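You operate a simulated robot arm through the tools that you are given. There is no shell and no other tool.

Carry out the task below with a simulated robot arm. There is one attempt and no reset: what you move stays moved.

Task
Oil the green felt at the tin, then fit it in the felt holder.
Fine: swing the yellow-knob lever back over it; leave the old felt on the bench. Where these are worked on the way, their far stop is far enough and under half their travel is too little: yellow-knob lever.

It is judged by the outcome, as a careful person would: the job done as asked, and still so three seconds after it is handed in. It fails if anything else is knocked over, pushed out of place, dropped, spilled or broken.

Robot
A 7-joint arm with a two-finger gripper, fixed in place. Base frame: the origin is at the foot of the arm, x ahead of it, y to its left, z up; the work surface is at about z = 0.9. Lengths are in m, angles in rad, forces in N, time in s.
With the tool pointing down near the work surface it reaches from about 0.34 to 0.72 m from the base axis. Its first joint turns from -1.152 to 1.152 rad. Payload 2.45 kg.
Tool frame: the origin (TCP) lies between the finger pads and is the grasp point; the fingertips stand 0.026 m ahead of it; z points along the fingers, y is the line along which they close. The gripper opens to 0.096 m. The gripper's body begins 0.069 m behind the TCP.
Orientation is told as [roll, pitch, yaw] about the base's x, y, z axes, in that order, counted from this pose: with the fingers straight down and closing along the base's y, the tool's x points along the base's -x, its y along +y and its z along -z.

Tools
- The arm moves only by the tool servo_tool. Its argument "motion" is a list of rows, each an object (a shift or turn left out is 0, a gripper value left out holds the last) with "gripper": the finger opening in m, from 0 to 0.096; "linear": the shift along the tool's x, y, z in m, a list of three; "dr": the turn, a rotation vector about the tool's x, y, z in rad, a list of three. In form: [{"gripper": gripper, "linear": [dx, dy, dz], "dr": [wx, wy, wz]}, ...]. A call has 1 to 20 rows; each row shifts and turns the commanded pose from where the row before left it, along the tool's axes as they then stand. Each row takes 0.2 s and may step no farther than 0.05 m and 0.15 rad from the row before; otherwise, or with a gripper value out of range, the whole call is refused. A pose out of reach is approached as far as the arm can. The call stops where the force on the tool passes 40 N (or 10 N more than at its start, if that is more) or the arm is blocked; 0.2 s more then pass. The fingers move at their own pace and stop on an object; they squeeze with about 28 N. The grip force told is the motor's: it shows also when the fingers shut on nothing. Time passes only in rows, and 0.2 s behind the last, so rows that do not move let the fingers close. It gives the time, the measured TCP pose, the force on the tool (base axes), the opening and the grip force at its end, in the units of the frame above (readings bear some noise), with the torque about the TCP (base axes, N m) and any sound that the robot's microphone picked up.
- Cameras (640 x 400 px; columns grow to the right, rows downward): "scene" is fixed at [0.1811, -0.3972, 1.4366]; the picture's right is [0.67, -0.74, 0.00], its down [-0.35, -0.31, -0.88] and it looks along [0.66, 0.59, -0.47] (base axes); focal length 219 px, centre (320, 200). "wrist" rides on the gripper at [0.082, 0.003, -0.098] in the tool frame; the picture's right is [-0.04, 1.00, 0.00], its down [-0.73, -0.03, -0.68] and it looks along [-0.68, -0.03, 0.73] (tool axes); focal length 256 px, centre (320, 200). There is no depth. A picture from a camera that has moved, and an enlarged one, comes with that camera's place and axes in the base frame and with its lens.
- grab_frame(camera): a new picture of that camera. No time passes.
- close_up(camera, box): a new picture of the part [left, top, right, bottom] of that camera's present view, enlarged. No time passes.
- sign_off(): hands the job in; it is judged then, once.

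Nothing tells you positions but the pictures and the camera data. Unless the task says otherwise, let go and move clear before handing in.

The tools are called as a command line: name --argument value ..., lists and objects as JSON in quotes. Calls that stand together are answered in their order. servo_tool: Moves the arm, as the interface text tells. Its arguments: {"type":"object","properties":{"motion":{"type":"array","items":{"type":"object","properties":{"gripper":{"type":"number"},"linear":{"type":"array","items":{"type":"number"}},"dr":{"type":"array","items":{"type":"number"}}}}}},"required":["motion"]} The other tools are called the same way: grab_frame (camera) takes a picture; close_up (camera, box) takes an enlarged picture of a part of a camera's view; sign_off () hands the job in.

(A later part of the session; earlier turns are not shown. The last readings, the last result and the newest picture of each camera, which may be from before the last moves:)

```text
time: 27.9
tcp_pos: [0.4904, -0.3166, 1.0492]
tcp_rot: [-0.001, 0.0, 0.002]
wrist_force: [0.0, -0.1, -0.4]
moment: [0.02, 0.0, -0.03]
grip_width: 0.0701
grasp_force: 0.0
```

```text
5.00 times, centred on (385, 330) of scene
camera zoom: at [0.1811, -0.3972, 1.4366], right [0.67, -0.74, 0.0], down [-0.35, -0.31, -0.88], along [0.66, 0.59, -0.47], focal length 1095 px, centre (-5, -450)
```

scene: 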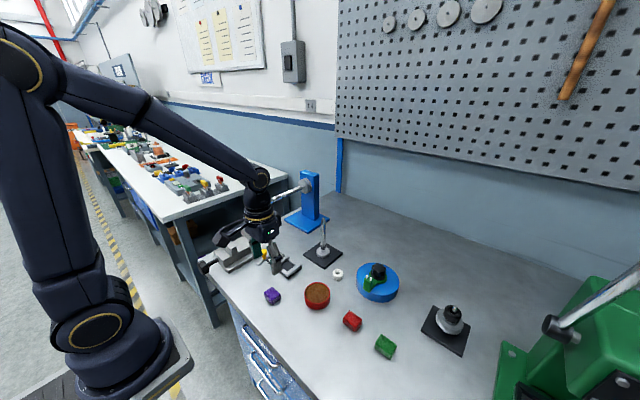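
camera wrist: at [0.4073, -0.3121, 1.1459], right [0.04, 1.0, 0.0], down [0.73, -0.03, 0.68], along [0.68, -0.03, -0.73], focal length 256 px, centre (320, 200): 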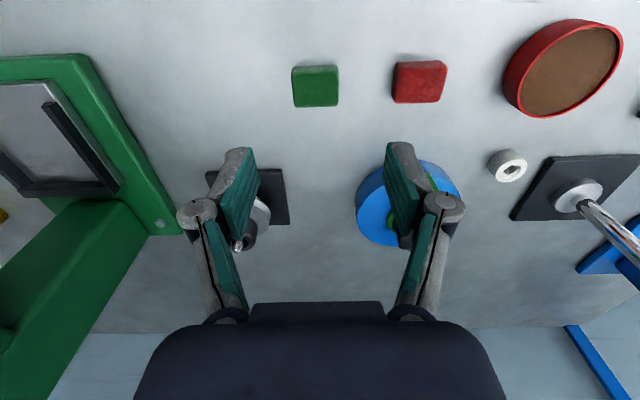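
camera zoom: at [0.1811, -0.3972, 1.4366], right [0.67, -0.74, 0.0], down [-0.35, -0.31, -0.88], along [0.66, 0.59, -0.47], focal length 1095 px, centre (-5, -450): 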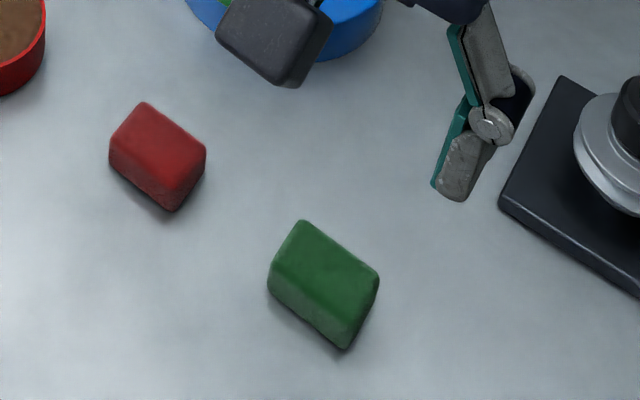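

The green felt is square to the base axes, with its long side along y and its centre near (0.488, -0.3195). I'll align over it and come down in stages, planning the same grasp height I used for the old felt.

servo_tool --motion '[{"linear": [0.002, -0.003, 0.03], "gripper": 0.06}, {"linear": [0, 0, 0.03]}, {"linear": [0, 0, 0.025]}, {}]'

close_up --camera "wrist" --box '[220, 80, 420, 205]'

close_up --camera "scene" --box '[335, 290, 435, 370]'

```text
time: 28.9
tcp_pos: [0.4887, -0.3191, 0.9644]
tcp_rot: [-0.001, 0.0, 0.002]
wrist_force: [0.0, -0.8, 0.0]
moment: [0.0, -0.01, 0.01]
grip_width: 0.0601
grasp_force: 0.0
```

```text
3.20 times, centred on (320, 142) of wrist
camera zoom: at [0.4065, -0.3149, 1.0615], right [0.04, 1.0, 0.0], down [0.73, -0.03, 0.68], along [0.68, -0.03, -0.73], focal length 819 px, centre (320, 384)
```

zoom: 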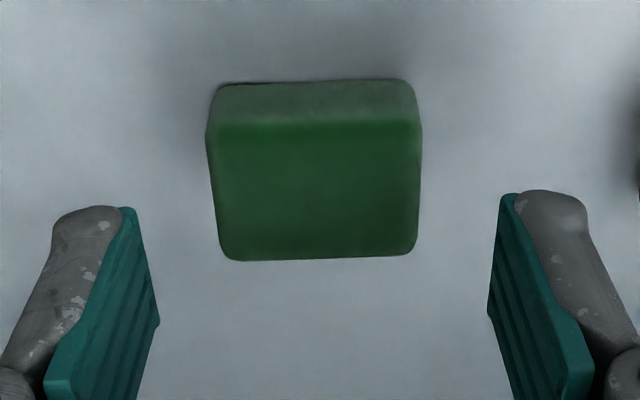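

```text
5.00 times, centred on (385, 330) of scene
camera zoom: at [0.1811, -0.3972, 1.4366], right [0.67, -0.74, 0.0], down [-0.35, -0.31, -0.88], along [0.66, 0.59, -0.47], focal length 1095 px, centre (-5, -450)
```

zoom: 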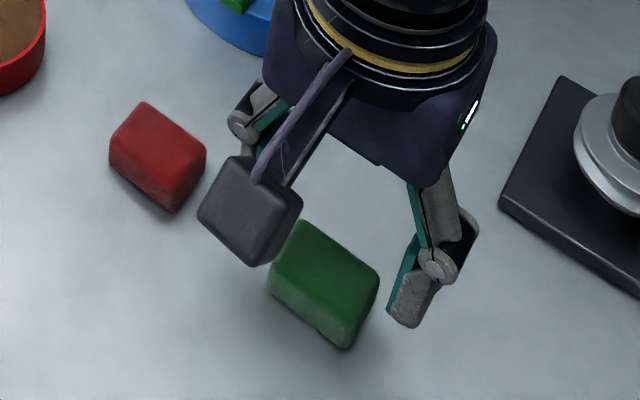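

The felt lies about 2–3 mm nearer the base than the grasp point. I'll correct that, go down to the planned height (TCP z about 0.941) and grasp.

servo_tool --motion '[{"linear": [0.0025, -0.001, 0.012]}, {"linear": [0, 0, 0.0115]}, {}, {"gripper": 0.03}, {}, {}, {}]'

close_up --camera "wrist" --box '[220, 80, 420, 205]'

close_up --camera "scene" --box '[335, 290, 435, 370]'

```text
time: 30.5
tcp_pos: [0.4868, -0.3205, 0.9399]
tcp_rot: [0.0, 0.001, 0.001]
wrist_force: [0.1, 0.0, -1.1]
moment: [-0.03, 0.0, 0.02]
grip_width: 0.0398
grasp_force: 27.7
```

```text
3.20 times, centred on (320, 142) of wrist
camera zoom: at [0.4044, -0.3162, 1.0386], right [0.04, 1.0, 0.0], down [0.73, -0.03, 0.68], along [0.68, -0.03, -0.73], focal length 819 px, centre (320, 384)
```

zoom: 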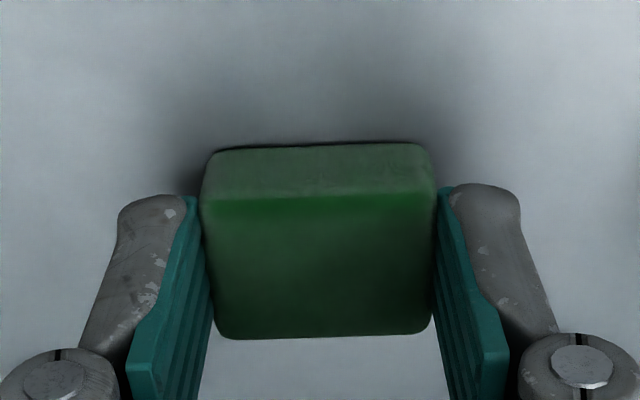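

```text
5.00 times, centred on (385, 330) of scene
camera zoom: at [0.1811, -0.3972, 1.4366], right [0.67, -0.74, 0.0], down [-0.35, -0.31, -0.88], along [0.66, 0.59, -0.47], focal length 1095 px, centre (-5, -450)
```

zoom: 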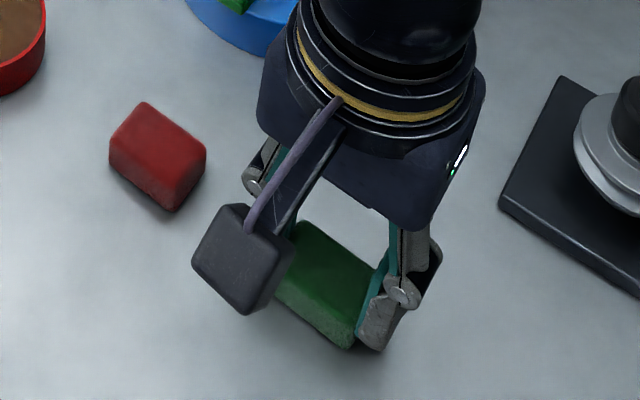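

The green felt is held at 39.8 mm, in nearly the same grasp as the old one. I'll lift it and carry it over the tin.

servo_tool --motion '[{"linear": [0, 0, -0.02]}, {"linear": [0, 0, -0.04]}, {"linear": [0, 0, -0.03]}, {"linear": [0.002, 0.04, 0]}, {"linear": [0.002, 0.04, 0]}, {"linear": [0.002, 0.04, 0]}, {"linear": [0.002, 0.04, 0]}, {"linear": [0.002, 0.042, 0]}, {}]'

grab_frame --camera "wrist"

close_up --camera "scene" --box '[270, 240, 370, 320]'

```text
time: 32.5
tcp_pos: [0.4768, -0.1169, 1.0322]
tcp_rot: [-0.001, 0.001, 0.001]
wrist_force: [0.1, 0.2, -1.1]
moment: [0.01, 0.02, -0.02]
grip_width: 0.0398
grasp_force: 28.1
```

```text
taken
camera wrist: at [0.3947, -0.1121, 1.1289], right [0.04, 1.0, 0.0], down [0.73, -0.03, 0.68], along [0.68, -0.03, -0.73], focal length 256 px, centre (320, 200)
```

wrist: 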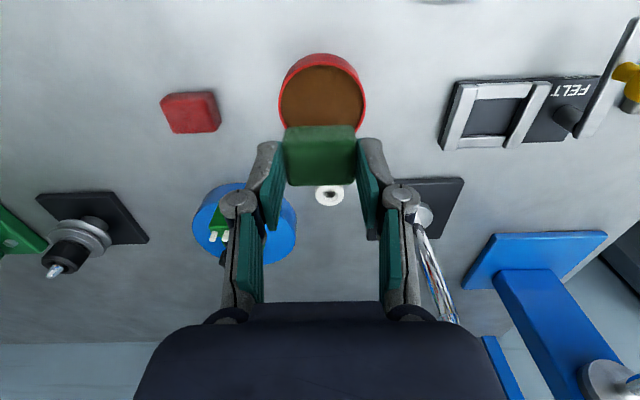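

```text
5.00 times, centred on (320, 280) of scene
camera zoom: at [0.1811, -0.3972, 1.4366], right [0.67, -0.74, 0.0], down [-0.35, -0.31, -0.88], along [0.66, 0.59, -0.47], focal length 1095 px, centre (320, -200)
```

zoom: 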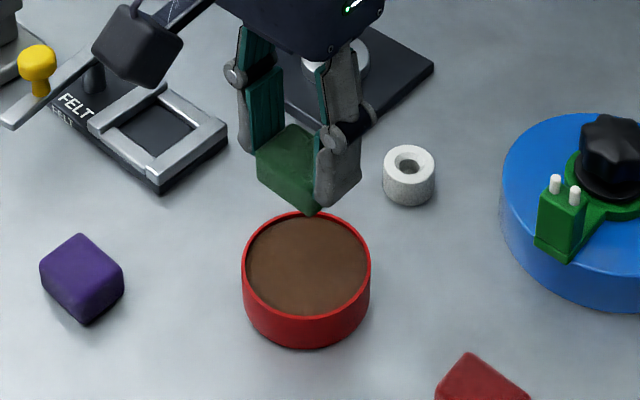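

close_up --camera "wrist" --box '[260, 40, 388, 120]'

close_up --camera "scene" --box '[298, 275, 338, 315]'

```text
5.00 times, centred on (324, 80) of wrist
camera zoom: at [0.3947, -0.1121, 1.1289], right [0.04, 1.0, 0.0], down [0.73, -0.03, 0.68], along [0.68, -0.03, -0.73], focal length 1280 px, centre (300, 800)
```

zoom: 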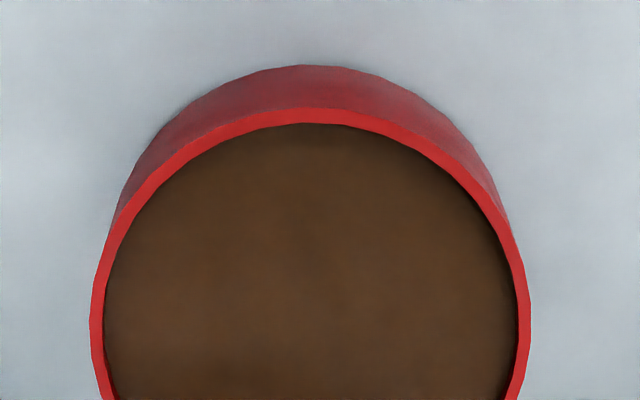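

```text
10.00 times, centred on (318, 295) of scene
camera zoom: at [0.1811, -0.3972, 1.4366], right [0.67, -0.74, 0.0], down [-0.35, -0.31, -0.88], along [0.66, 0.59, -0.47], focal length 2191 px, centre (340, -750)
```

zoom: 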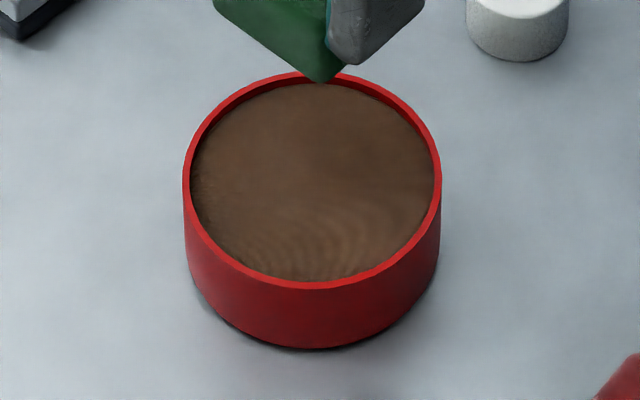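

The tin's centre is near (0.4845, -0.1135), its rim at about z 0.9245 and inner radius about 33 mm, with the oil just below the rim. I'll centre the felt over it and come down to just above the rim.

servo_tool --motion '[{"linear": [-0.0087, 0.0034, 0]}, {"linear": [0, 0, 0.03]}, {"linear": [0, 0, 0.025]}, {}]'

close_up --camera "scene" --box '[290, 260, 350, 315]'

close_up --camera "wrist" --box '[220, 80, 420, 205]'

```text
time: 33.5
tcp_pos: [0.4858, -0.1145, 0.978]
tcp_rot: [-0.001, 0.0, 0.003]
wrist_force: [1.2, -0.4, 0.8]
moment: [0.01, 0.01, 0.03]
grip_width: 0.0392
grasp_force: 28.5
```

```text
7.27 times, centred on (320, 288) of scene
camera zoom: at [0.1811, -0.3972, 1.4366], right [0.67, -0.74, 0.0], down [-0.35, -0.31, -0.88], along [0.66, 0.59, -0.47], focal length 1593 px, centre (320, -436)
```

zoom: 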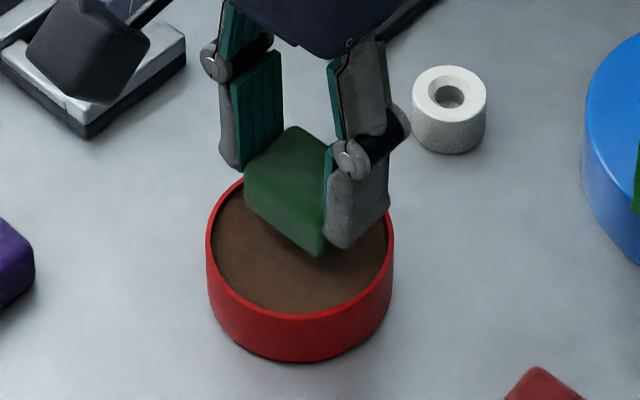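

```text
3.20 times, centred on (320, 142) of wrist
camera zoom: at [0.4036, -0.1104, 1.0739], right [0.04, 1.0, 0.0], down [0.73, -0.03, 0.68], along [0.68, -0.03, -0.73], focal length 819 px, centre (320, 384)
```

zoom: 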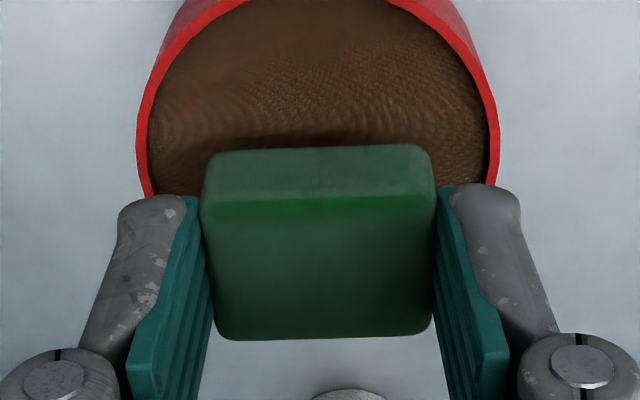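

The felt is centred over the tin. I'll lower it slowly into the oil, watching the force.

servo_tool --motion '[{"linear": [0, 0, 0.006]}, {"linear": [0, 0, 0.005]}, {"linear": [0, 0, 0.003]}, {}]'

close_up --camera "scene" --box '[290, 260, 350, 315]'

close_up --camera "wrist" --box '[220, 80, 420, 205]'

```text
time: 34.5
tcp_pos: [0.4837, -0.1151, 0.9629]
tcp_rot: [-0.002, -0.002, 0.002]
wrist_force: [-2.8, 0.9, 17.9]
moment: [0.05, 0.12, 0.0]
grip_width: 0.0397
grasp_force: 28.1
```

```text
7.27 times, centred on (320, 288) of scene
camera zoom: at [0.1808, -0.3971, 1.4367], right [0.67, -0.74, 0.0], down [-0.35, -0.31, -0.88], along [0.66, 0.59, -0.47], focal length 1593 px, centre (320, -436)
```

zoom: 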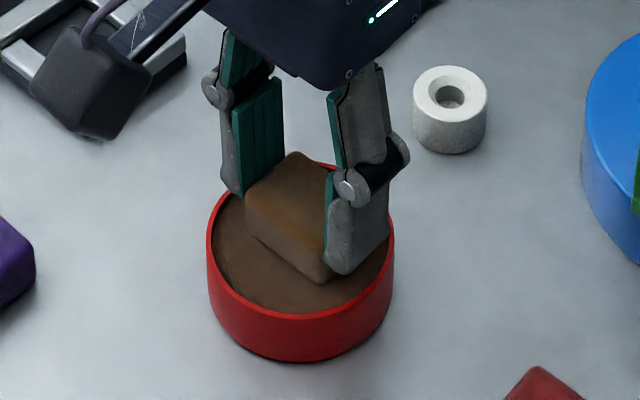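

```text
3.20 times, centred on (320, 142) of wrist
camera zoom: at [0.4027, -0.111, 1.0609], right [0.04, 1.0, 0.0], down [0.73, -0.03, 0.68], along [0.68, -0.03, -0.73], focal length 819 px, centre (320, 384)
```

zoom: 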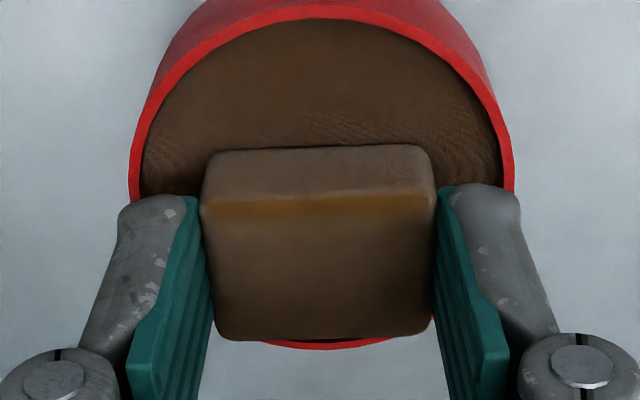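

The felt has turned oily brown, so it has taken up the oil. I'll lift it out straight and carry it over the holder.

servo_tool --motion '[{}, {}, {"linear": [0, 0, -0.01]}, {"linear": [0, 0, -0.03]}, {"linear": [0, 0, -0.03]}, {"linear": [-0.0045, 0.0375, 0]}, {"linear": [-0.0045, 0.0375, 0]}, {"linear": [-0.0045, 0.0375, 0]}, {"linear": [-0.0045, 0.0375, 0]}, {}]'

grab_frame --camera "wrist"

close_up --camera "wrist" --box '[260, 65, 380, 140]'

grab_frame --camera "scene"

```text
time: 36.7
tcp_pos: [0.5032, 0.0358, 1.0323]
tcp_rot: [-0.001, 0.002, -0.001]
wrist_force: [0.5, -1.2, -0.4]
moment: [0.02, 0.0, -0.01]
grip_width: 0.0397
grasp_force: 27.4
```

```text
taken
camera wrist: at [0.4221, 0.0403, 1.13], right [0.04, 1.0, 0.0], down [0.73, -0.03, 0.68], along [0.68, -0.03, -0.73], focal length 256 px, centre (320, 200)
```

wrist: 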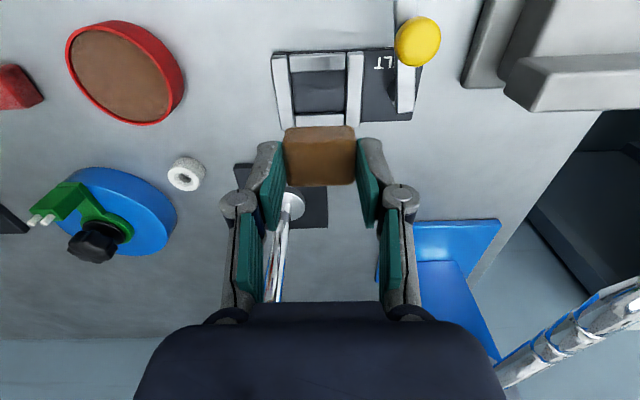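

```text
5.33 times, centred on (320, 102) of wrist
camera zoom: at [0.4221, 0.0403, 1.13], right [0.04, 1.0, 0.0], down [0.73, -0.03, 0.68], along [0.68, -0.03, -0.73], focal length 1365 px, centre (320, 720)
```

zoom: 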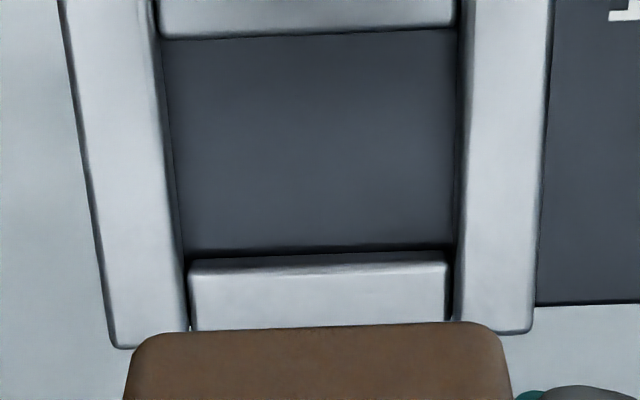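

```text
taken
```

scene: 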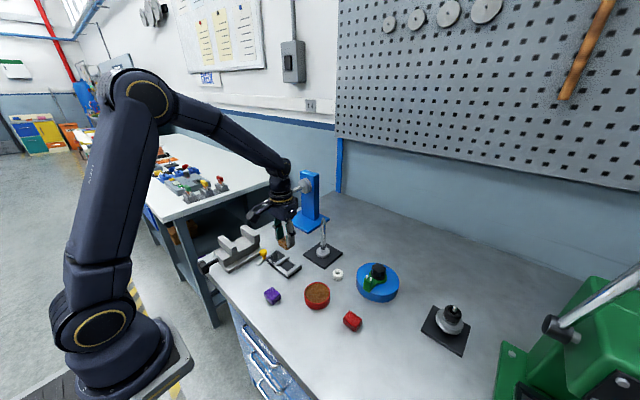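

The oiled felt is over the holder. I put the pocket's centre near (0.5015, 0.0355), with about 2 mm of clearance each side. I'll shift slightly and come down to just above the rails for a check.

servo_tool --motion '[{"linear": [0.0016, -0.0003, 0.03]}, {"linear": [0, 0, 0.025]}, {"linear": [0, 0, 0.011]}, {}]'

close_up --camera "scene" --box '[270, 245, 310, 281]'

close_up --camera "wrist" --box '[240, 85, 400, 185]'

```text
time: 37.7
tcp_pos: [0.5017, 0.0347, 0.9671]
tcp_rot: [-0.001, 0.0, 0.001]
wrist_force: [0.4, -0.1, 0.0]
moment: [-0.03, 0.0, 0.0]
grip_width: 0.0397
grasp_force: 28.4
```

```text
11.11 times, centred on (290, 263) of scene
camera zoom: at [0.1811, -0.3972, 1.4366], right [0.67, -0.74, 0.0], down [-0.35, -0.31, -0.88], along [0.66, 0.59, -0.47], focal length 2434 px, centre (653, -500)
```

zoom: 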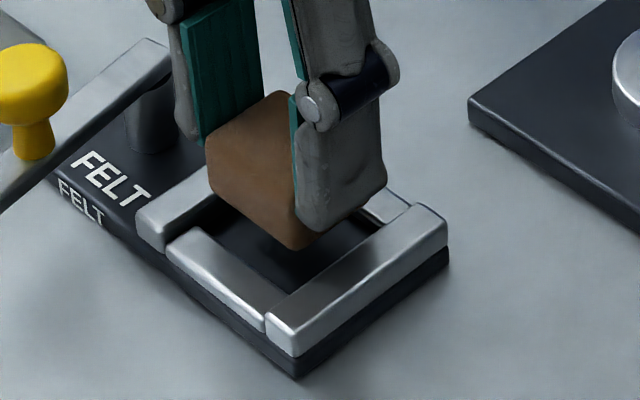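

```text
4.00 times, centred on (320, 135) of wrist
camera zoom: at [0.419, 0.0388, 1.0634], right [0.04, 1.0, 0.0], down [0.73, -0.03, 0.68], along [0.68, -0.03, -0.73], focal length 1024 px, centre (320, 460)
```

zoom: 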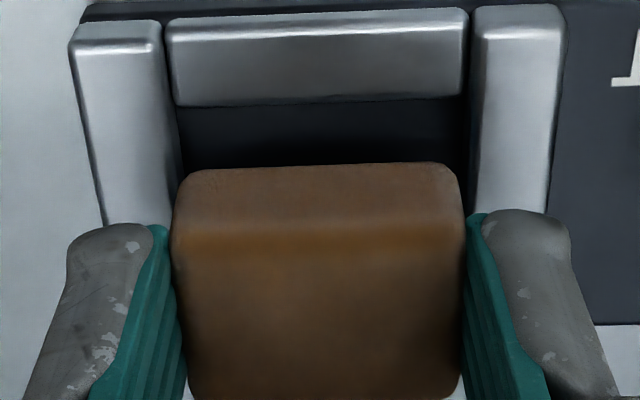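

close_up --camera "scene" --box '[280, 254, 302, 276]'

close_up --camera "wrist" --box '[275, 90, 365, 146]'

```text
16.00 times, centred on (291, 265) of scene
camera zoom: at [0.1811, -0.3972, 1.4366], right [0.67, -0.74, 0.0], down [-0.35, -0.31, -0.88], along [0.66, 0.59, -0.47], focal length 3505 px, centre (784, -840)
```

zoom: 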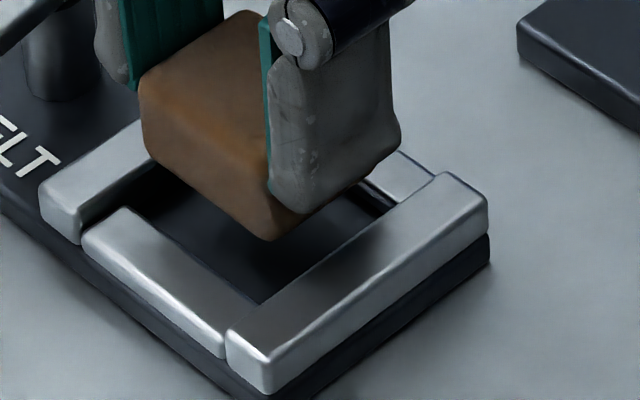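

```text
7.11 times, centred on (320, 118) of wrist
camera zoom: at [0.419, 0.0388, 1.0634], right [0.04, 1.0, 0.0], down [0.73, -0.03, 0.68], along [0.68, -0.03, -0.73], focal length 1820 px, centre (320, 783)
```

zoom: 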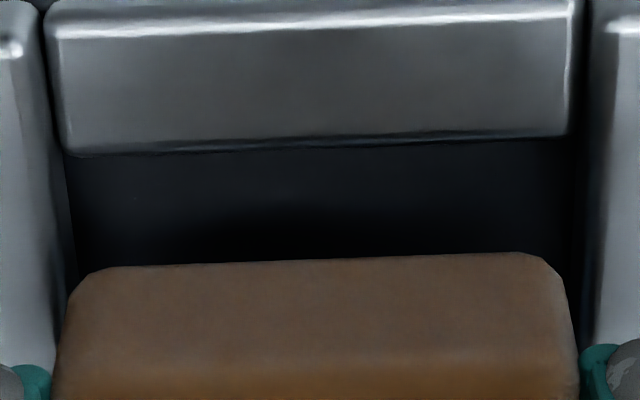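

Both views suggest the felt sits about 2 mm too far toward +x in relation to the pocket. I'll correct that and lower in small steps while watching the force.

servo_tool --motion '[{"linear": [0.002, 0.0003, 0]}, {"linear": [0, 0, 0.003]}, {"linear": [0, 0, 0.003]}, {}]'

close_up --camera "scene" --box '[280, 254, 302, 276]'

close_up --camera "wrist" --box '[240, 85, 400, 185]'

```text
time: 38.7
tcp_pos: [0.4987, 0.0347, 0.9597]
tcp_rot: [0.001, 0.0, 0.002]
wrist_force: [0.0, 0.4, -0.3]
moment: [0.0, 0.02, 0.03]
grip_width: 0.0397
grasp_force: 28.0
```

```text
16.00 times, centred on (291, 265) of scene
camera zoom: at [0.1811, -0.3972, 1.4366], right [0.67, -0.74, 0.0], down [-0.35, -0.31, -0.88], along [0.66, 0.59, -0.47], focal length 3505 px, centre (784, -840)
```

zoom: 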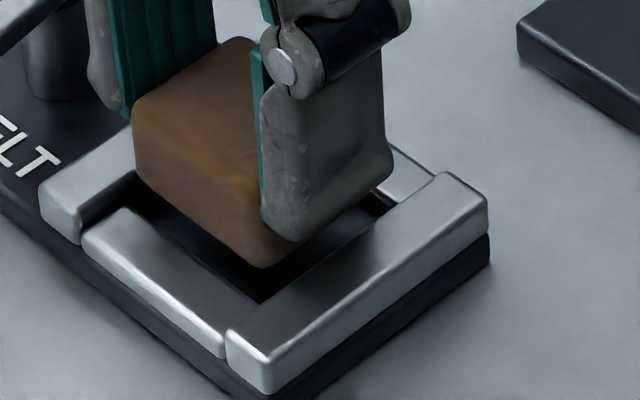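

```text
4.00 times, centred on (320, 135) of wrist
camera zoom: at [0.4166, 0.0388, 1.0579], right [0.04, 1.0, 0.0], down [0.73, -0.03, 0.68], along [0.68, -0.03, -0.73], focal length 1024 px, centre (320, 460)
```

zoom: 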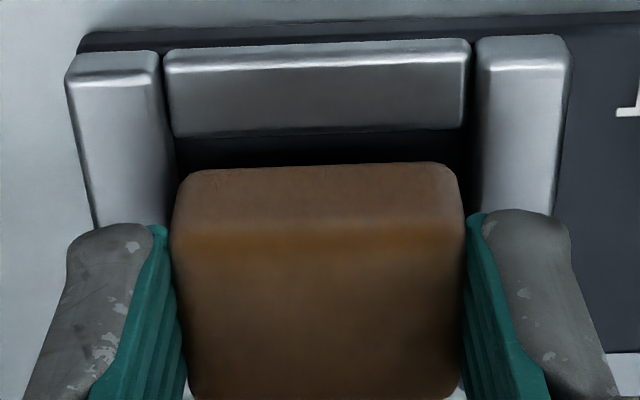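

Clearances look even on all sides now. I'll continue down in small steps.

servo_tool --motion '[{"linear": [0.0004, 0.0003, 0.002]}, {"linear": [0, 0, 0.002]}, {}]'

close_up --camera "scene" --box '[280, 254, 302, 276]'

close_up --camera "wrist" --box '[240, 85, 400, 185]'

```text
time: 39.5
tcp_pos: [0.4973, 0.037, 0.9576]
tcp_rot: [0.0, 0.0, 0.002]
wrist_force: [-0.1, 0.4, 0.5]
moment: [0.01, -0.03, -0.02]
grip_width: 0.0395
grasp_force: 28.1
```

```text
16.00 times, centred on (291, 265) of scene
camera zoom: at [0.1811, -0.3972, 1.4366], right [0.67, -0.74, 0.0], down [-0.35, -0.31, -0.88], along [0.66, 0.59, -0.47], focal length 3505 px, centre (784, -840)
```

zoom: 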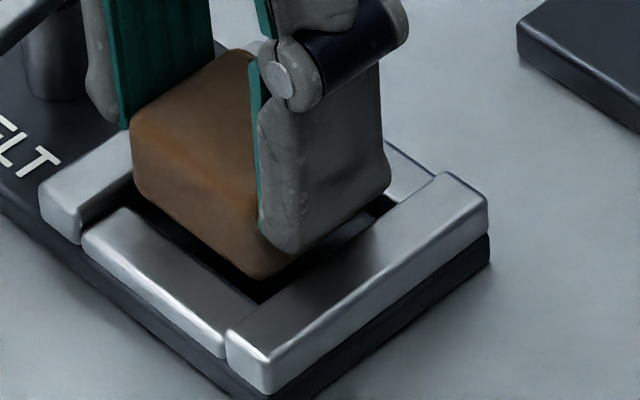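

```text
4.00 times, centred on (320, 135) of wrist
camera zoom: at [0.4163, 0.0394, 1.0546], right [0.04, 1.0, 0.0], down [0.73, -0.03, 0.68], along [0.68, -0.03, -0.73], focal length 1024 px, centre (320, 460)
```

zoom: 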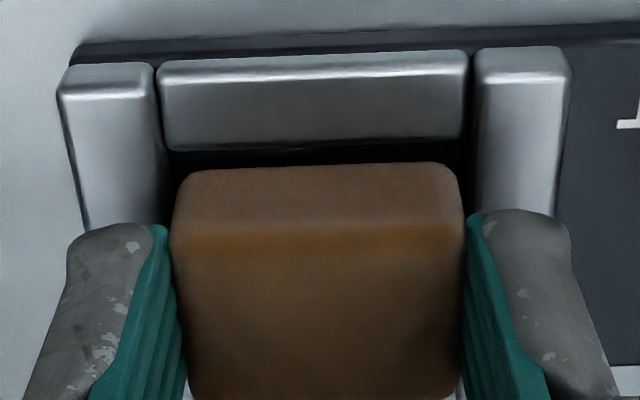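

servo_tool --motion '[{"linear": [0, -0.0003, 0.002]}, {"linear": [0, 0, 0.002]}, {}]'

close_up --camera "scene" --box '[280, 254, 302, 276]'

close_up --camera "wrist" --box '[240, 85, 400, 185]'

```text
time: 40.3
tcp_pos: [0.4977, 0.0354, 0.9522]
tcp_rot: [0.002, -0.001, 0.002]
wrist_force: [4.9, 0.0, -3.2]
moment: [0.02, -0.19, 0.01]
grip_width: 0.0397
grasp_force: 28.1
```

```text
16.00 times, centred on (291, 265) of scene
camera zoom: at [0.1813, -0.3972, 1.4366], right [0.67, -0.74, 0.0], down [-0.35, -0.31, -0.88], along [0.66, 0.59, -0.47], focal length 3505 px, centre (784, -840)
```

zoom: 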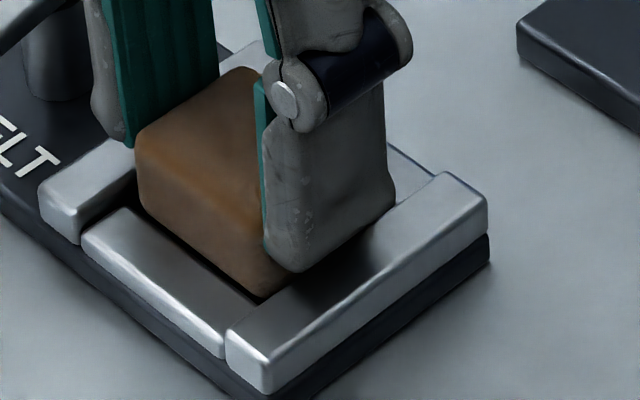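

```text
4.00 times, centred on (320, 135) of wrist
camera zoom: at [0.4165, 0.0388, 1.0497], right [0.04, 1.0, 0.0], down [0.73, -0.03, 0.68], along [0.68, -0.03, -0.73], focal length 1024 px, centre (320, 460)
```

zoom: 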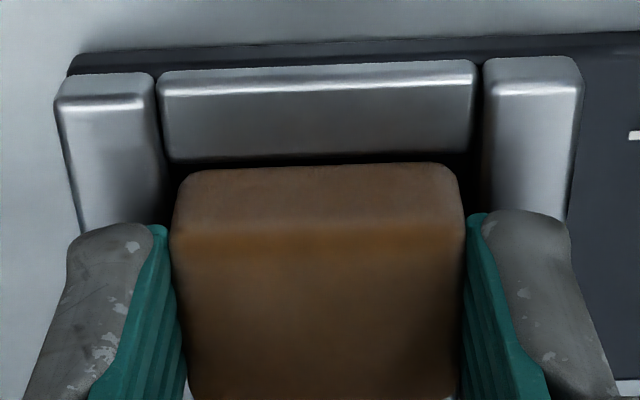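

There is a light push toward +x, so the felt touches the near rail. I'll shift back 1 mm and keep lowering.

servo_tool --motion '[{"linear": [-0.001, 0, 0]}, {}]'

```text
time: 40.9
tcp_pos: [0.4986, 0.0359, 0.9537]
tcp_rot: [0.0, 0.0, 0.002]
wrist_force: [0.3, -1.1, -0.4]
moment: [0.01, 0.0, -0.01]
grip_width: 0.0392
grasp_force: 28.1
```

servo_tool --motion '[{"linear": [-0.0004, 0, 0.0015]}, {"linear": [0, 0, 0.0015]}, {}]'

close_up --camera "scene" --box '[280, 254, 302, 276]'

close_up --camera "wrist" --box '[240, 85, 400, 185]'

```text
time: 41.7
tcp_pos: [0.5004, 0.0339, 0.9484]
tcp_rot: [-0.001, 0.0, 0.002]
wrist_force: [0.8, 0.2, 0.3]
moment: [0.0, 0.01, 0.03]
grip_width: 0.0395
grasp_force: 27.9
```

```text
16.00 times, centred on (291, 265) of scene
camera zoom: at [0.1811, -0.3972, 1.4366], right [0.67, -0.74, 0.0], down [-0.35, -0.31, -0.88], along [0.66, 0.59, -0.47], focal length 3505 px, centre (784, -840)
```

zoom: 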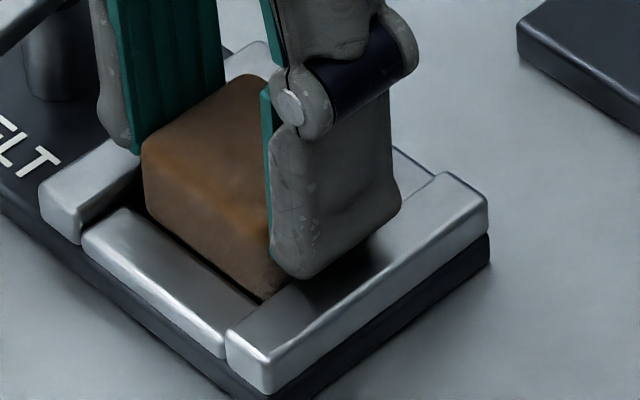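

```text
4.00 times, centred on (320, 135) of wrist
camera zoom: at [0.4178, 0.0388, 1.0471], right [0.04, 1.0, 0.0], down [0.73, -0.03, 0.68], along [0.68, -0.03, -0.73], focal length 1024 px, centre (320, 460)
```

zoom: 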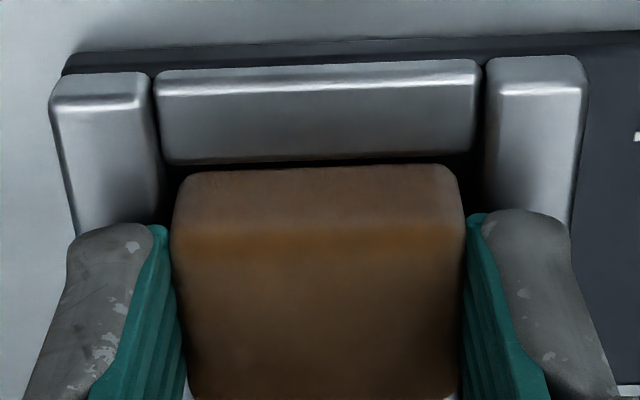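

No side force now. I'll go on down until the felt seats on the pocket floor.

servo_tool --motion '[{"linear": [0, 0, 0.0012]}, {}]'

close_up --camera "scene" --box '[280, 254, 302, 276]'

```text
time: 42.3
tcp_pos: [0.4997, 0.0348, 0.9479]
tcp_rot: [0.0, 0.0, 0.002]
wrist_force: [-1.7, 0.1, 7.0]
moment: [0.01, 0.09, 0.03]
grip_width: 0.0397
grasp_force: 27.9
```

```text
16.00 times, centred on (291, 265) of scene
camera zoom: at [0.1809, -0.3972, 1.4366], right [0.67, -0.74, 0.0], down [-0.35, -0.31, -0.88], along [0.66, 0.59, -0.47], focal length 3505 px, centre (784, -840)
```

zoom: 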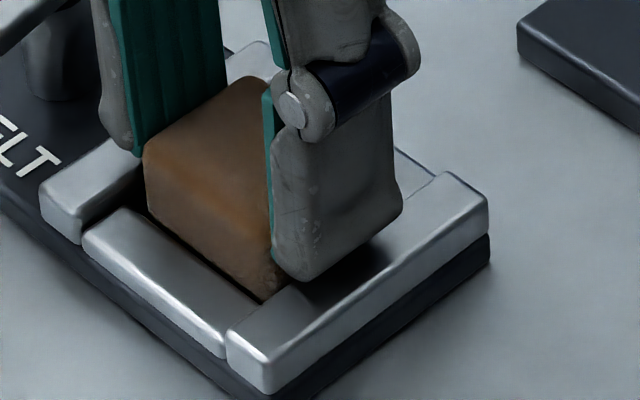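

Contact came at the same height the old felt sat at, so the felt is on the pocket floor. I'll release and rise.

servo_tool --motion '[{"gripper": 0.056}, {}, {}, {"linear": [0, 0, -0.02]}, {"linear": [0, 0, -0.03]}, {"linear": [0, 0, -0.03]}, {}]'

close_up --camera "scene" --box '[275, 250, 305, 281]'

close_up --camera "wrist" --box '[250, 30, 430, 142]'

```text
time: 43.9
tcp_pos: [0.4984, 0.0352, 1.0276]
tcp_rot: [-0.002, 0.0, 0.002]
wrist_force: [-0.4, 0.1, 0.7]
moment: [0.03, 0.01, 0.01]
grip_width: 0.0561
grasp_force: 0.0
```

```text
12.90 times, centred on (290, 266) of scene
camera zoom: at [0.1811, -0.3972, 1.4366], right [0.67, -0.74, 0.0], down [-0.35, -0.31, -0.88], along [0.66, 0.59, -0.47], focal length 2827 px, centre (707, -645)
```

zoom: 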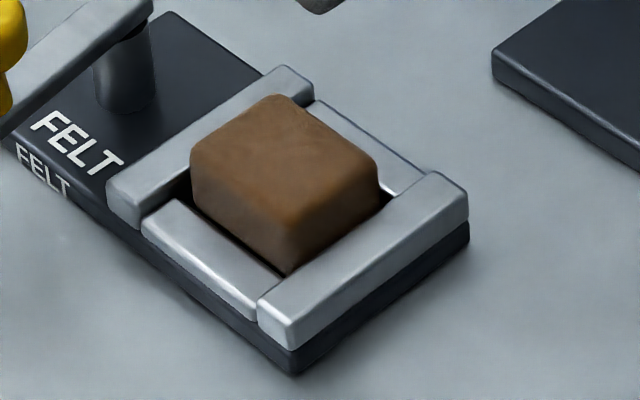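

```text
3.56 times, centred on (340, 86) of wrist
camera zoom: at [0.4173, 0.0384, 1.1258], right [0.04, 1.0, 0.0], down [0.73, -0.03, 0.68], along [0.68, -0.03, -0.73], focal length 910 px, centre (249, 605)
```

zoom: 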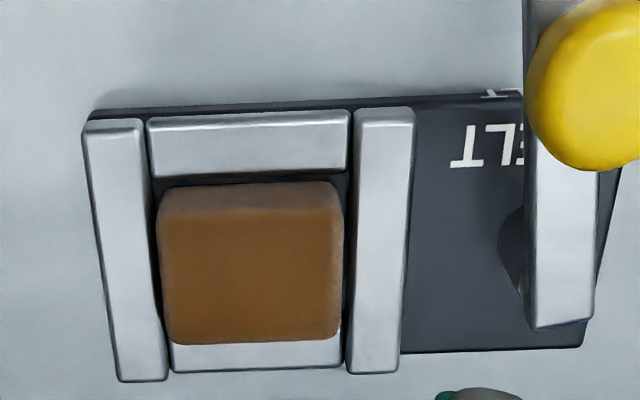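

The oiled felt is fully seated, at the same height as the old one. Now for the lever: I'll go back over the yellow knob at its open position, near (0.457, 0.094).

servo_tool --motion '[{"linear": [0.0207, 0.0296, -0.005], "gripper": 0.05}, {"linear": [0.0206, 0.0295, 0]}, {}]'

grab_frame --camera "wrist"

close_up --camera "wrist" --box '[240, 80, 400, 180]'

```text
time: 44.7
tcp_pos: [0.4568, 0.0936, 1.0337]
tcp_rot: [0.0, 0.001, 0.0]
wrist_force: [-0.3, 0.5, 0.4]
moment: [0.02, 0.04, -0.03]
grip_width: 0.0501
grasp_force: 0.0
```

```text
taken
camera wrist: at [0.3753, 0.0982, 1.1308], right [0.04, 1.0, 0.0], down [0.73, -0.03, 0.68], along [0.68, -0.03, -0.73], focal length 256 px, centre (320, 200)
```

wrist: 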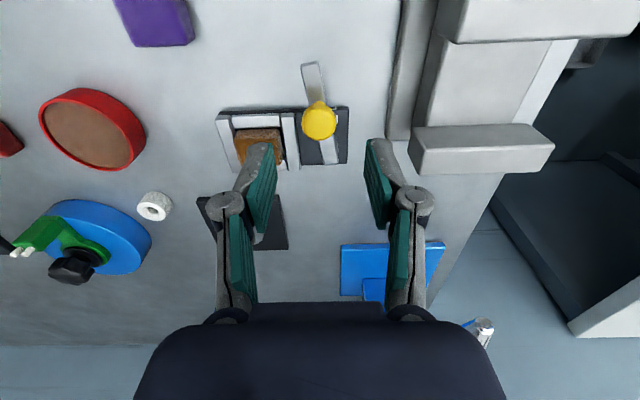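

```text
4.00 times, centred on (320, 130) of wrist
camera zoom: at [0.3753, 0.0982, 1.1308], right [0.04, 1.0, 0.0], down [0.73, -0.03, 0.68], along [0.68, -0.03, -0.73], focal length 1024 px, centre (320, 480)
```

zoom: 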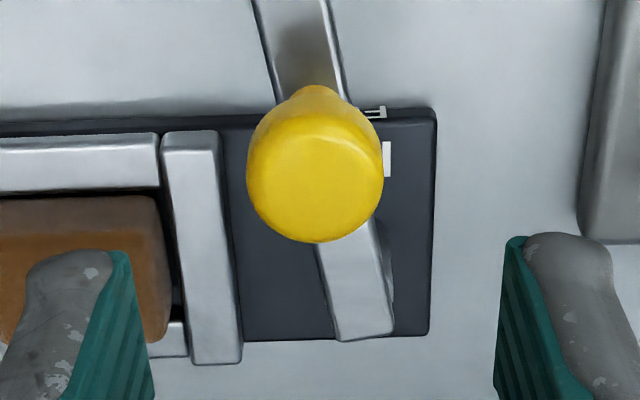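

The knob lines up within 2 mm. I'll go down, grip it, and swing the lever back along the same arc.

servo_tool --motion '[{"linear": [-0.001, -0.0003, 0.025]}, {"linear": [0, 0, 0.025]}, {"linear": [0, 0, 0.0125]}, {}, {"gripper": 0.015}, {}, {}, {}]'

close_up --camera "wrist" --box '[220, 70, 430, 200]'

```text
time: 46.5
tcp_pos: [0.4584, 0.0937, 0.9713]
tcp_rot: [0.001, 0.0, 0.001]
wrist_force: [-1.0, -1.7, -4.6]
moment: [-0.04, -0.1, -0.04]
grip_width: 0.0223
grasp_force: 44.8
```

```text
3.05 times, centred on (325, 135) of wrist
camera zoom: at [0.3766, 0.0974, 1.0687], right [0.04, 1.0, 0.0], down [0.73, -0.03, 0.68], along [0.68, -0.03, -0.73], focal length 780 px, centre (305, 398)
```

zoom: 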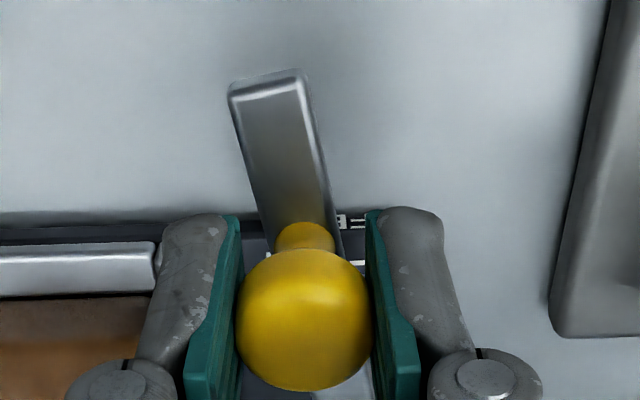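

servo_tool --motion '[{"linear": [-0.0013, -0.0054, 0]}, {"linear": [-0.00195, -0.0052, 0]}, {"linear": [-0.00255, -0.0049, 0]}, {"linear": [-0.0031, -0.0045, 0]}, {"linear": [-0.0036, -0.0041, 0]}, {}]'

close_up --camera "scene" --box '[255, 230, 311, 284]'

```text
time: 47.9
tcp_pos: [0.4713, 0.0691, 0.9712]
tcp_rot: [-0.001, 0.0, 0.003]
wrist_force: [-2.5, 8.0, -7.2]
moment: [0.08, 0.11, 0.27]
grip_width: 0.022
grasp_force: 45.4
```

```text
7.41 times, centred on (283, 257) of scene
camera zoom: at [0.1811, -0.397, 1.4367], right [0.67, -0.74, 0.0], down [-0.35, -0.31, -0.88], along [0.66, 0.59, -0.47], focal length 1623 px, centre (594, -222)
```

zoom: 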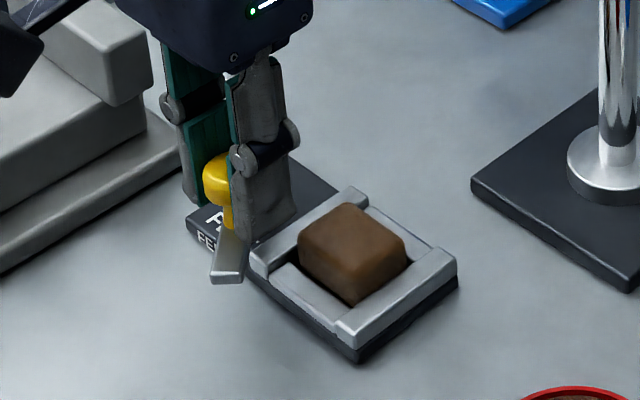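

The lever follows smoothly and the holder has not moved. I'll continue the arc over the felt.

servo_tool --motion '[{"linear": [-0.0041, -0.0037, 0]}, {"linear": [-0.0045, -0.0032, 0]}, {"linear": [-0.0049, -0.0026, 0]}, {"linear": [-0.0051, -0.002, 0]}, {}]'

close_up --camera "scene" --box '[255, 230, 311, 284]'

close_up --camera "wrist" --box '[220, 70, 430, 200]'

```text
time: 49.1
tcp_pos: [0.4905, 0.0594, 0.9711]
tcp_rot: [-0.001, -0.001, 0.002]
wrist_force: [-4.1, 8.8, 1.2]
moment: [0.14, 0.39, 0.28]
grip_width: 0.0223
grasp_force: 44.8
```

```text
7.41 times, centred on (283, 257) of scene
camera zoom: at [0.181, -0.397, 1.4367], right [0.67, -0.74, 0.0], down [-0.35, -0.31, -0.88], along [0.66, 0.59, -0.47], focal length 1623 px, centre (594, -222)
```

zoom: 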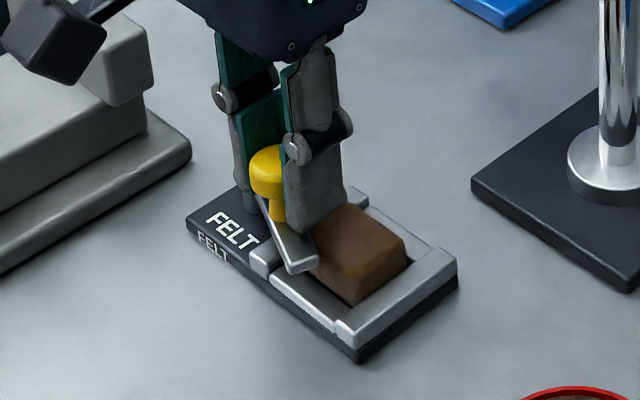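

```text
3.05 times, centred on (325, 135) of wrist
camera zoom: at [0.4088, 0.0627, 1.069], right [0.04, 1.0, 0.0], down [0.73, -0.03, 0.68], along [0.68, -0.03, -0.73], focal length 780 px, centre (305, 398)
```

zoom: 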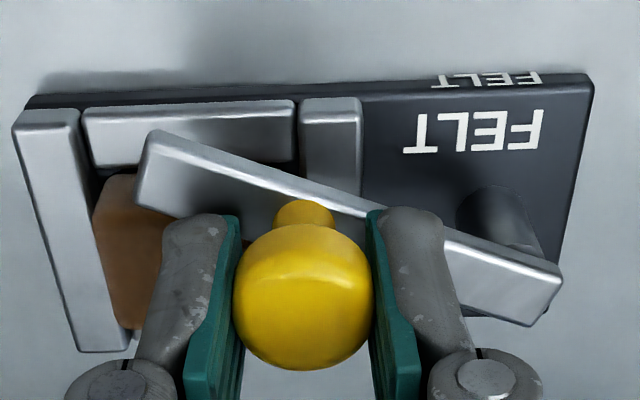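

The lever is nearly home. I'll take the last stretch in smaller steps, watching for the stop.

servo_tool --motion '[{"linear": [-0.0045, -0.0013, 0]}, {"linear": [-0.004, -0.0007, 0]}, {}]'

close_up --camera "wrist" --box '[220, 70, 430, 200]'

close_up --camera "scene" --box '[263, 245, 303, 275]'

```text
time: 49.9
tcp_pos: [0.4996, 0.0553, 0.9717]
tcp_rot: [0.001, -0.001, 0.002]
wrist_force: [-3.8, 12.7, -0.6]
moment: [0.15, -0.05, 0.2]
grip_width: 0.0228
grasp_force: 45.2
```

```text
3.05 times, centred on (325, 135) of wrist
camera zoom: at [0.4166, 0.0605, 1.0689], right [0.04, 1.0, 0.0], down [0.73, -0.03, 0.68], along [0.68, -0.03, -0.73], focal length 780 px, centre (305, 398)
```

zoom: 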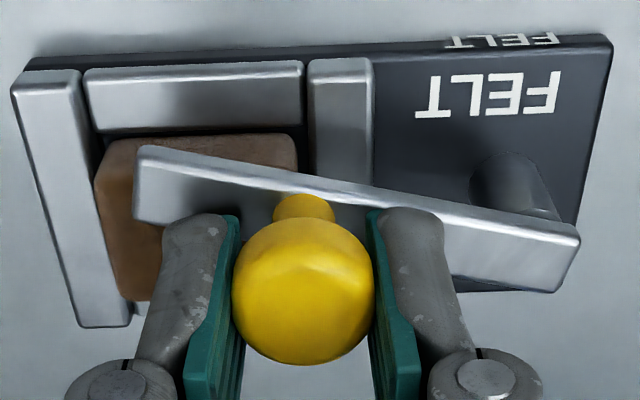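

```text
13.33 times, centred on (283, 260) of scene
camera zoom: at [0.181, -0.3969, 1.4367], right [0.67, -0.74, 0.0], down [-0.35, -0.31, -0.88], along [0.66, 0.59, -0.47], focal length 2921 px, centre (813, -600)
```

zoom: 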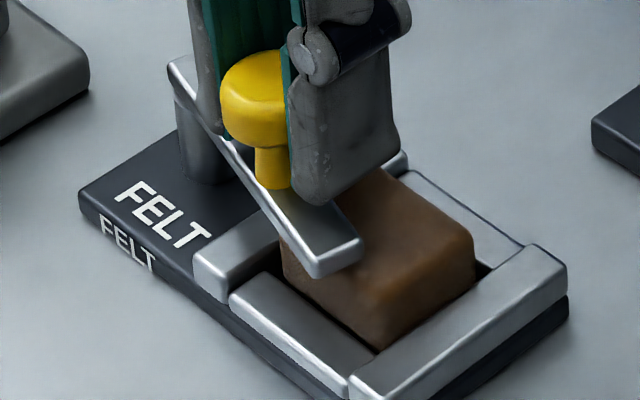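

The knob has crept about 6 mm toward the base inside the grip, and the lever still has roughly 0.3 rad to go. I'll open, re-centre on the knob, grip again and finish the swing.

servo_tool --motion '[{"gripper": 0.045}, {}, {}, {"linear": [0.006, 0.001, 0]}, {}]'

close_up --camera "wrist" --box '[220, 70, 430, 200]'

```text
time: 51.1
tcp_pos: [0.4915, 0.0561, 0.9714]
tcp_rot: [0.0, -0.002, 0.002]
wrist_force: [0.4, -0.7, -0.5]
moment: [-0.01, 0.0, -0.03]
grip_width: 0.0451
grasp_force: 0.1
```

```text
3.05 times, centred on (325, 135) of wrist
camera zoom: at [0.4106, 0.0606, 1.0685], right [0.04, 1.0, 0.0], down [0.73, -0.03, 0.68], along [0.68, -0.03, -0.73], focal length 780 px, centre (305, 398)
```

zoom: 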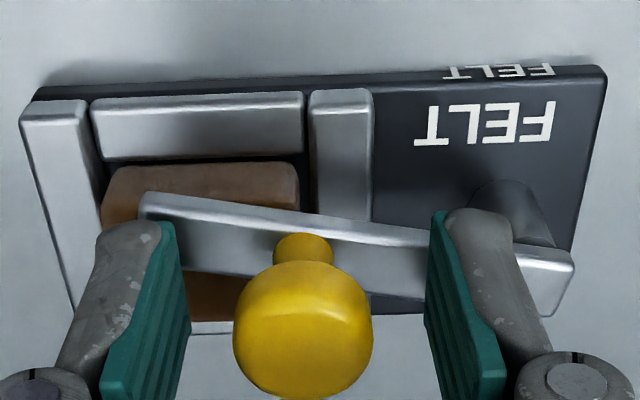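

servo_tool --motion '[{"linear": [-0.002, 0, 0]}, {"gripper": 0.015}, {}, {}, {}]'

servo_tool --motion '[{"linear": [-0.003, -0.0006, 0]}, {"linear": [-0.003, -0.0004, 0]}, {}]'

close_up --camera "wrist" --box '[220, 70, 430, 200]'

```text
time: 52.3
tcp_pos: [0.4943, 0.0568, 0.9727]
tcp_rot: [0.001, 0.0, 0.002]
wrist_force: [0.9, -6.4, 1.8]
moment: [-0.08, 0.12, -0.03]
grip_width: 0.0221
grasp_force: 44.8
```

```text
time: 53.1
tcp_pos: [0.5, 0.0558, 0.9713]
tcp_rot: [0.001, 0.0, 0.001]
wrist_force: [-4.8, -9.0, 13.3]
moment: [-0.15, 0.78, 0.27]
grip_width: 0.0221
grasp_force: 44.7
```

```text
3.05 times, centred on (325, 135) of wrist
camera zoom: at [0.4186, 0.0596, 1.0688], right [0.04, 1.0, 0.0], down [0.73, -0.03, 0.68], along [0.68, -0.03, -0.73], focal length 780 px, centre (305, 398)
```

zoom: 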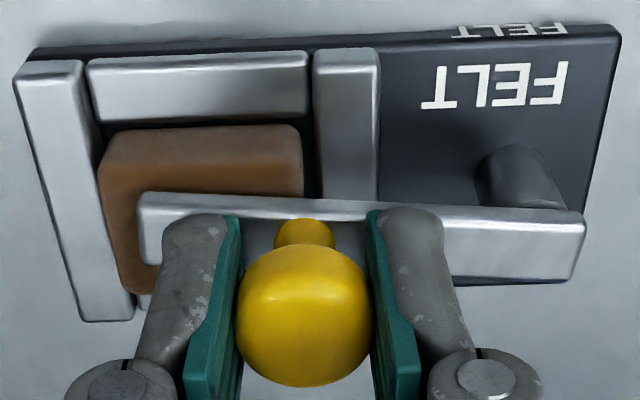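

About 0.1 rad remains. I'll continue gently toward the closed stop.

servo_tool --motion '[{"linear": [-0.0025, -0.0002, 0]}, {"linear": [-0.002, 0, 0]}, {}]'

close_up --camera "wrist" --box '[220, 70, 430, 200]'

close_up --camera "scene" --box '[263, 245, 303, 275]'

```text
time: 53.9
tcp_pos: [0.5048, 0.0545, 0.9706]
tcp_rot: [0.0, 0.001, -0.001]
wrist_force: [-8.2, -9.3, 10.2]
moment: [-0.12, -0.1, 0.11]
grip_width: 0.0223
grasp_force: 44.5
```

```text
3.05 times, centred on (325, 135) of wrist
camera zoom: at [0.4238, 0.0595, 1.0686], right [0.04, 1.0, 0.0], down [0.73, -0.03, 0.68], along [0.68, -0.03, -0.73], focal length 780 px, centre (305, 398)
```

zoom: 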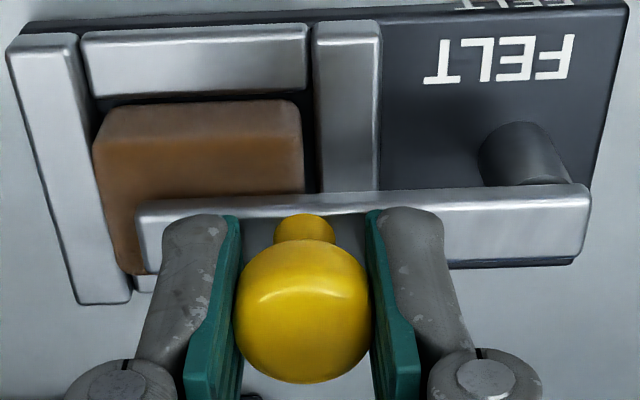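

```text
13.33 times, centred on (283, 260) of scene
camera zoom: at [0.1807, -0.3975, 1.4366], right [0.67, -0.74, 0.0], down [-0.35, -0.31, -0.88], along [0.66, 0.59, -0.47], focal length 2921 px, centre (813, -600)
```

zoom: 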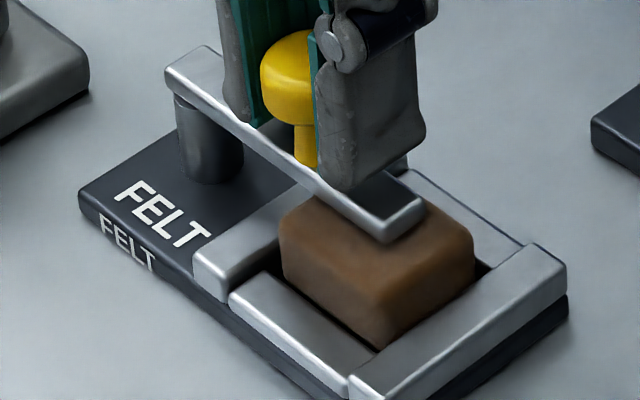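

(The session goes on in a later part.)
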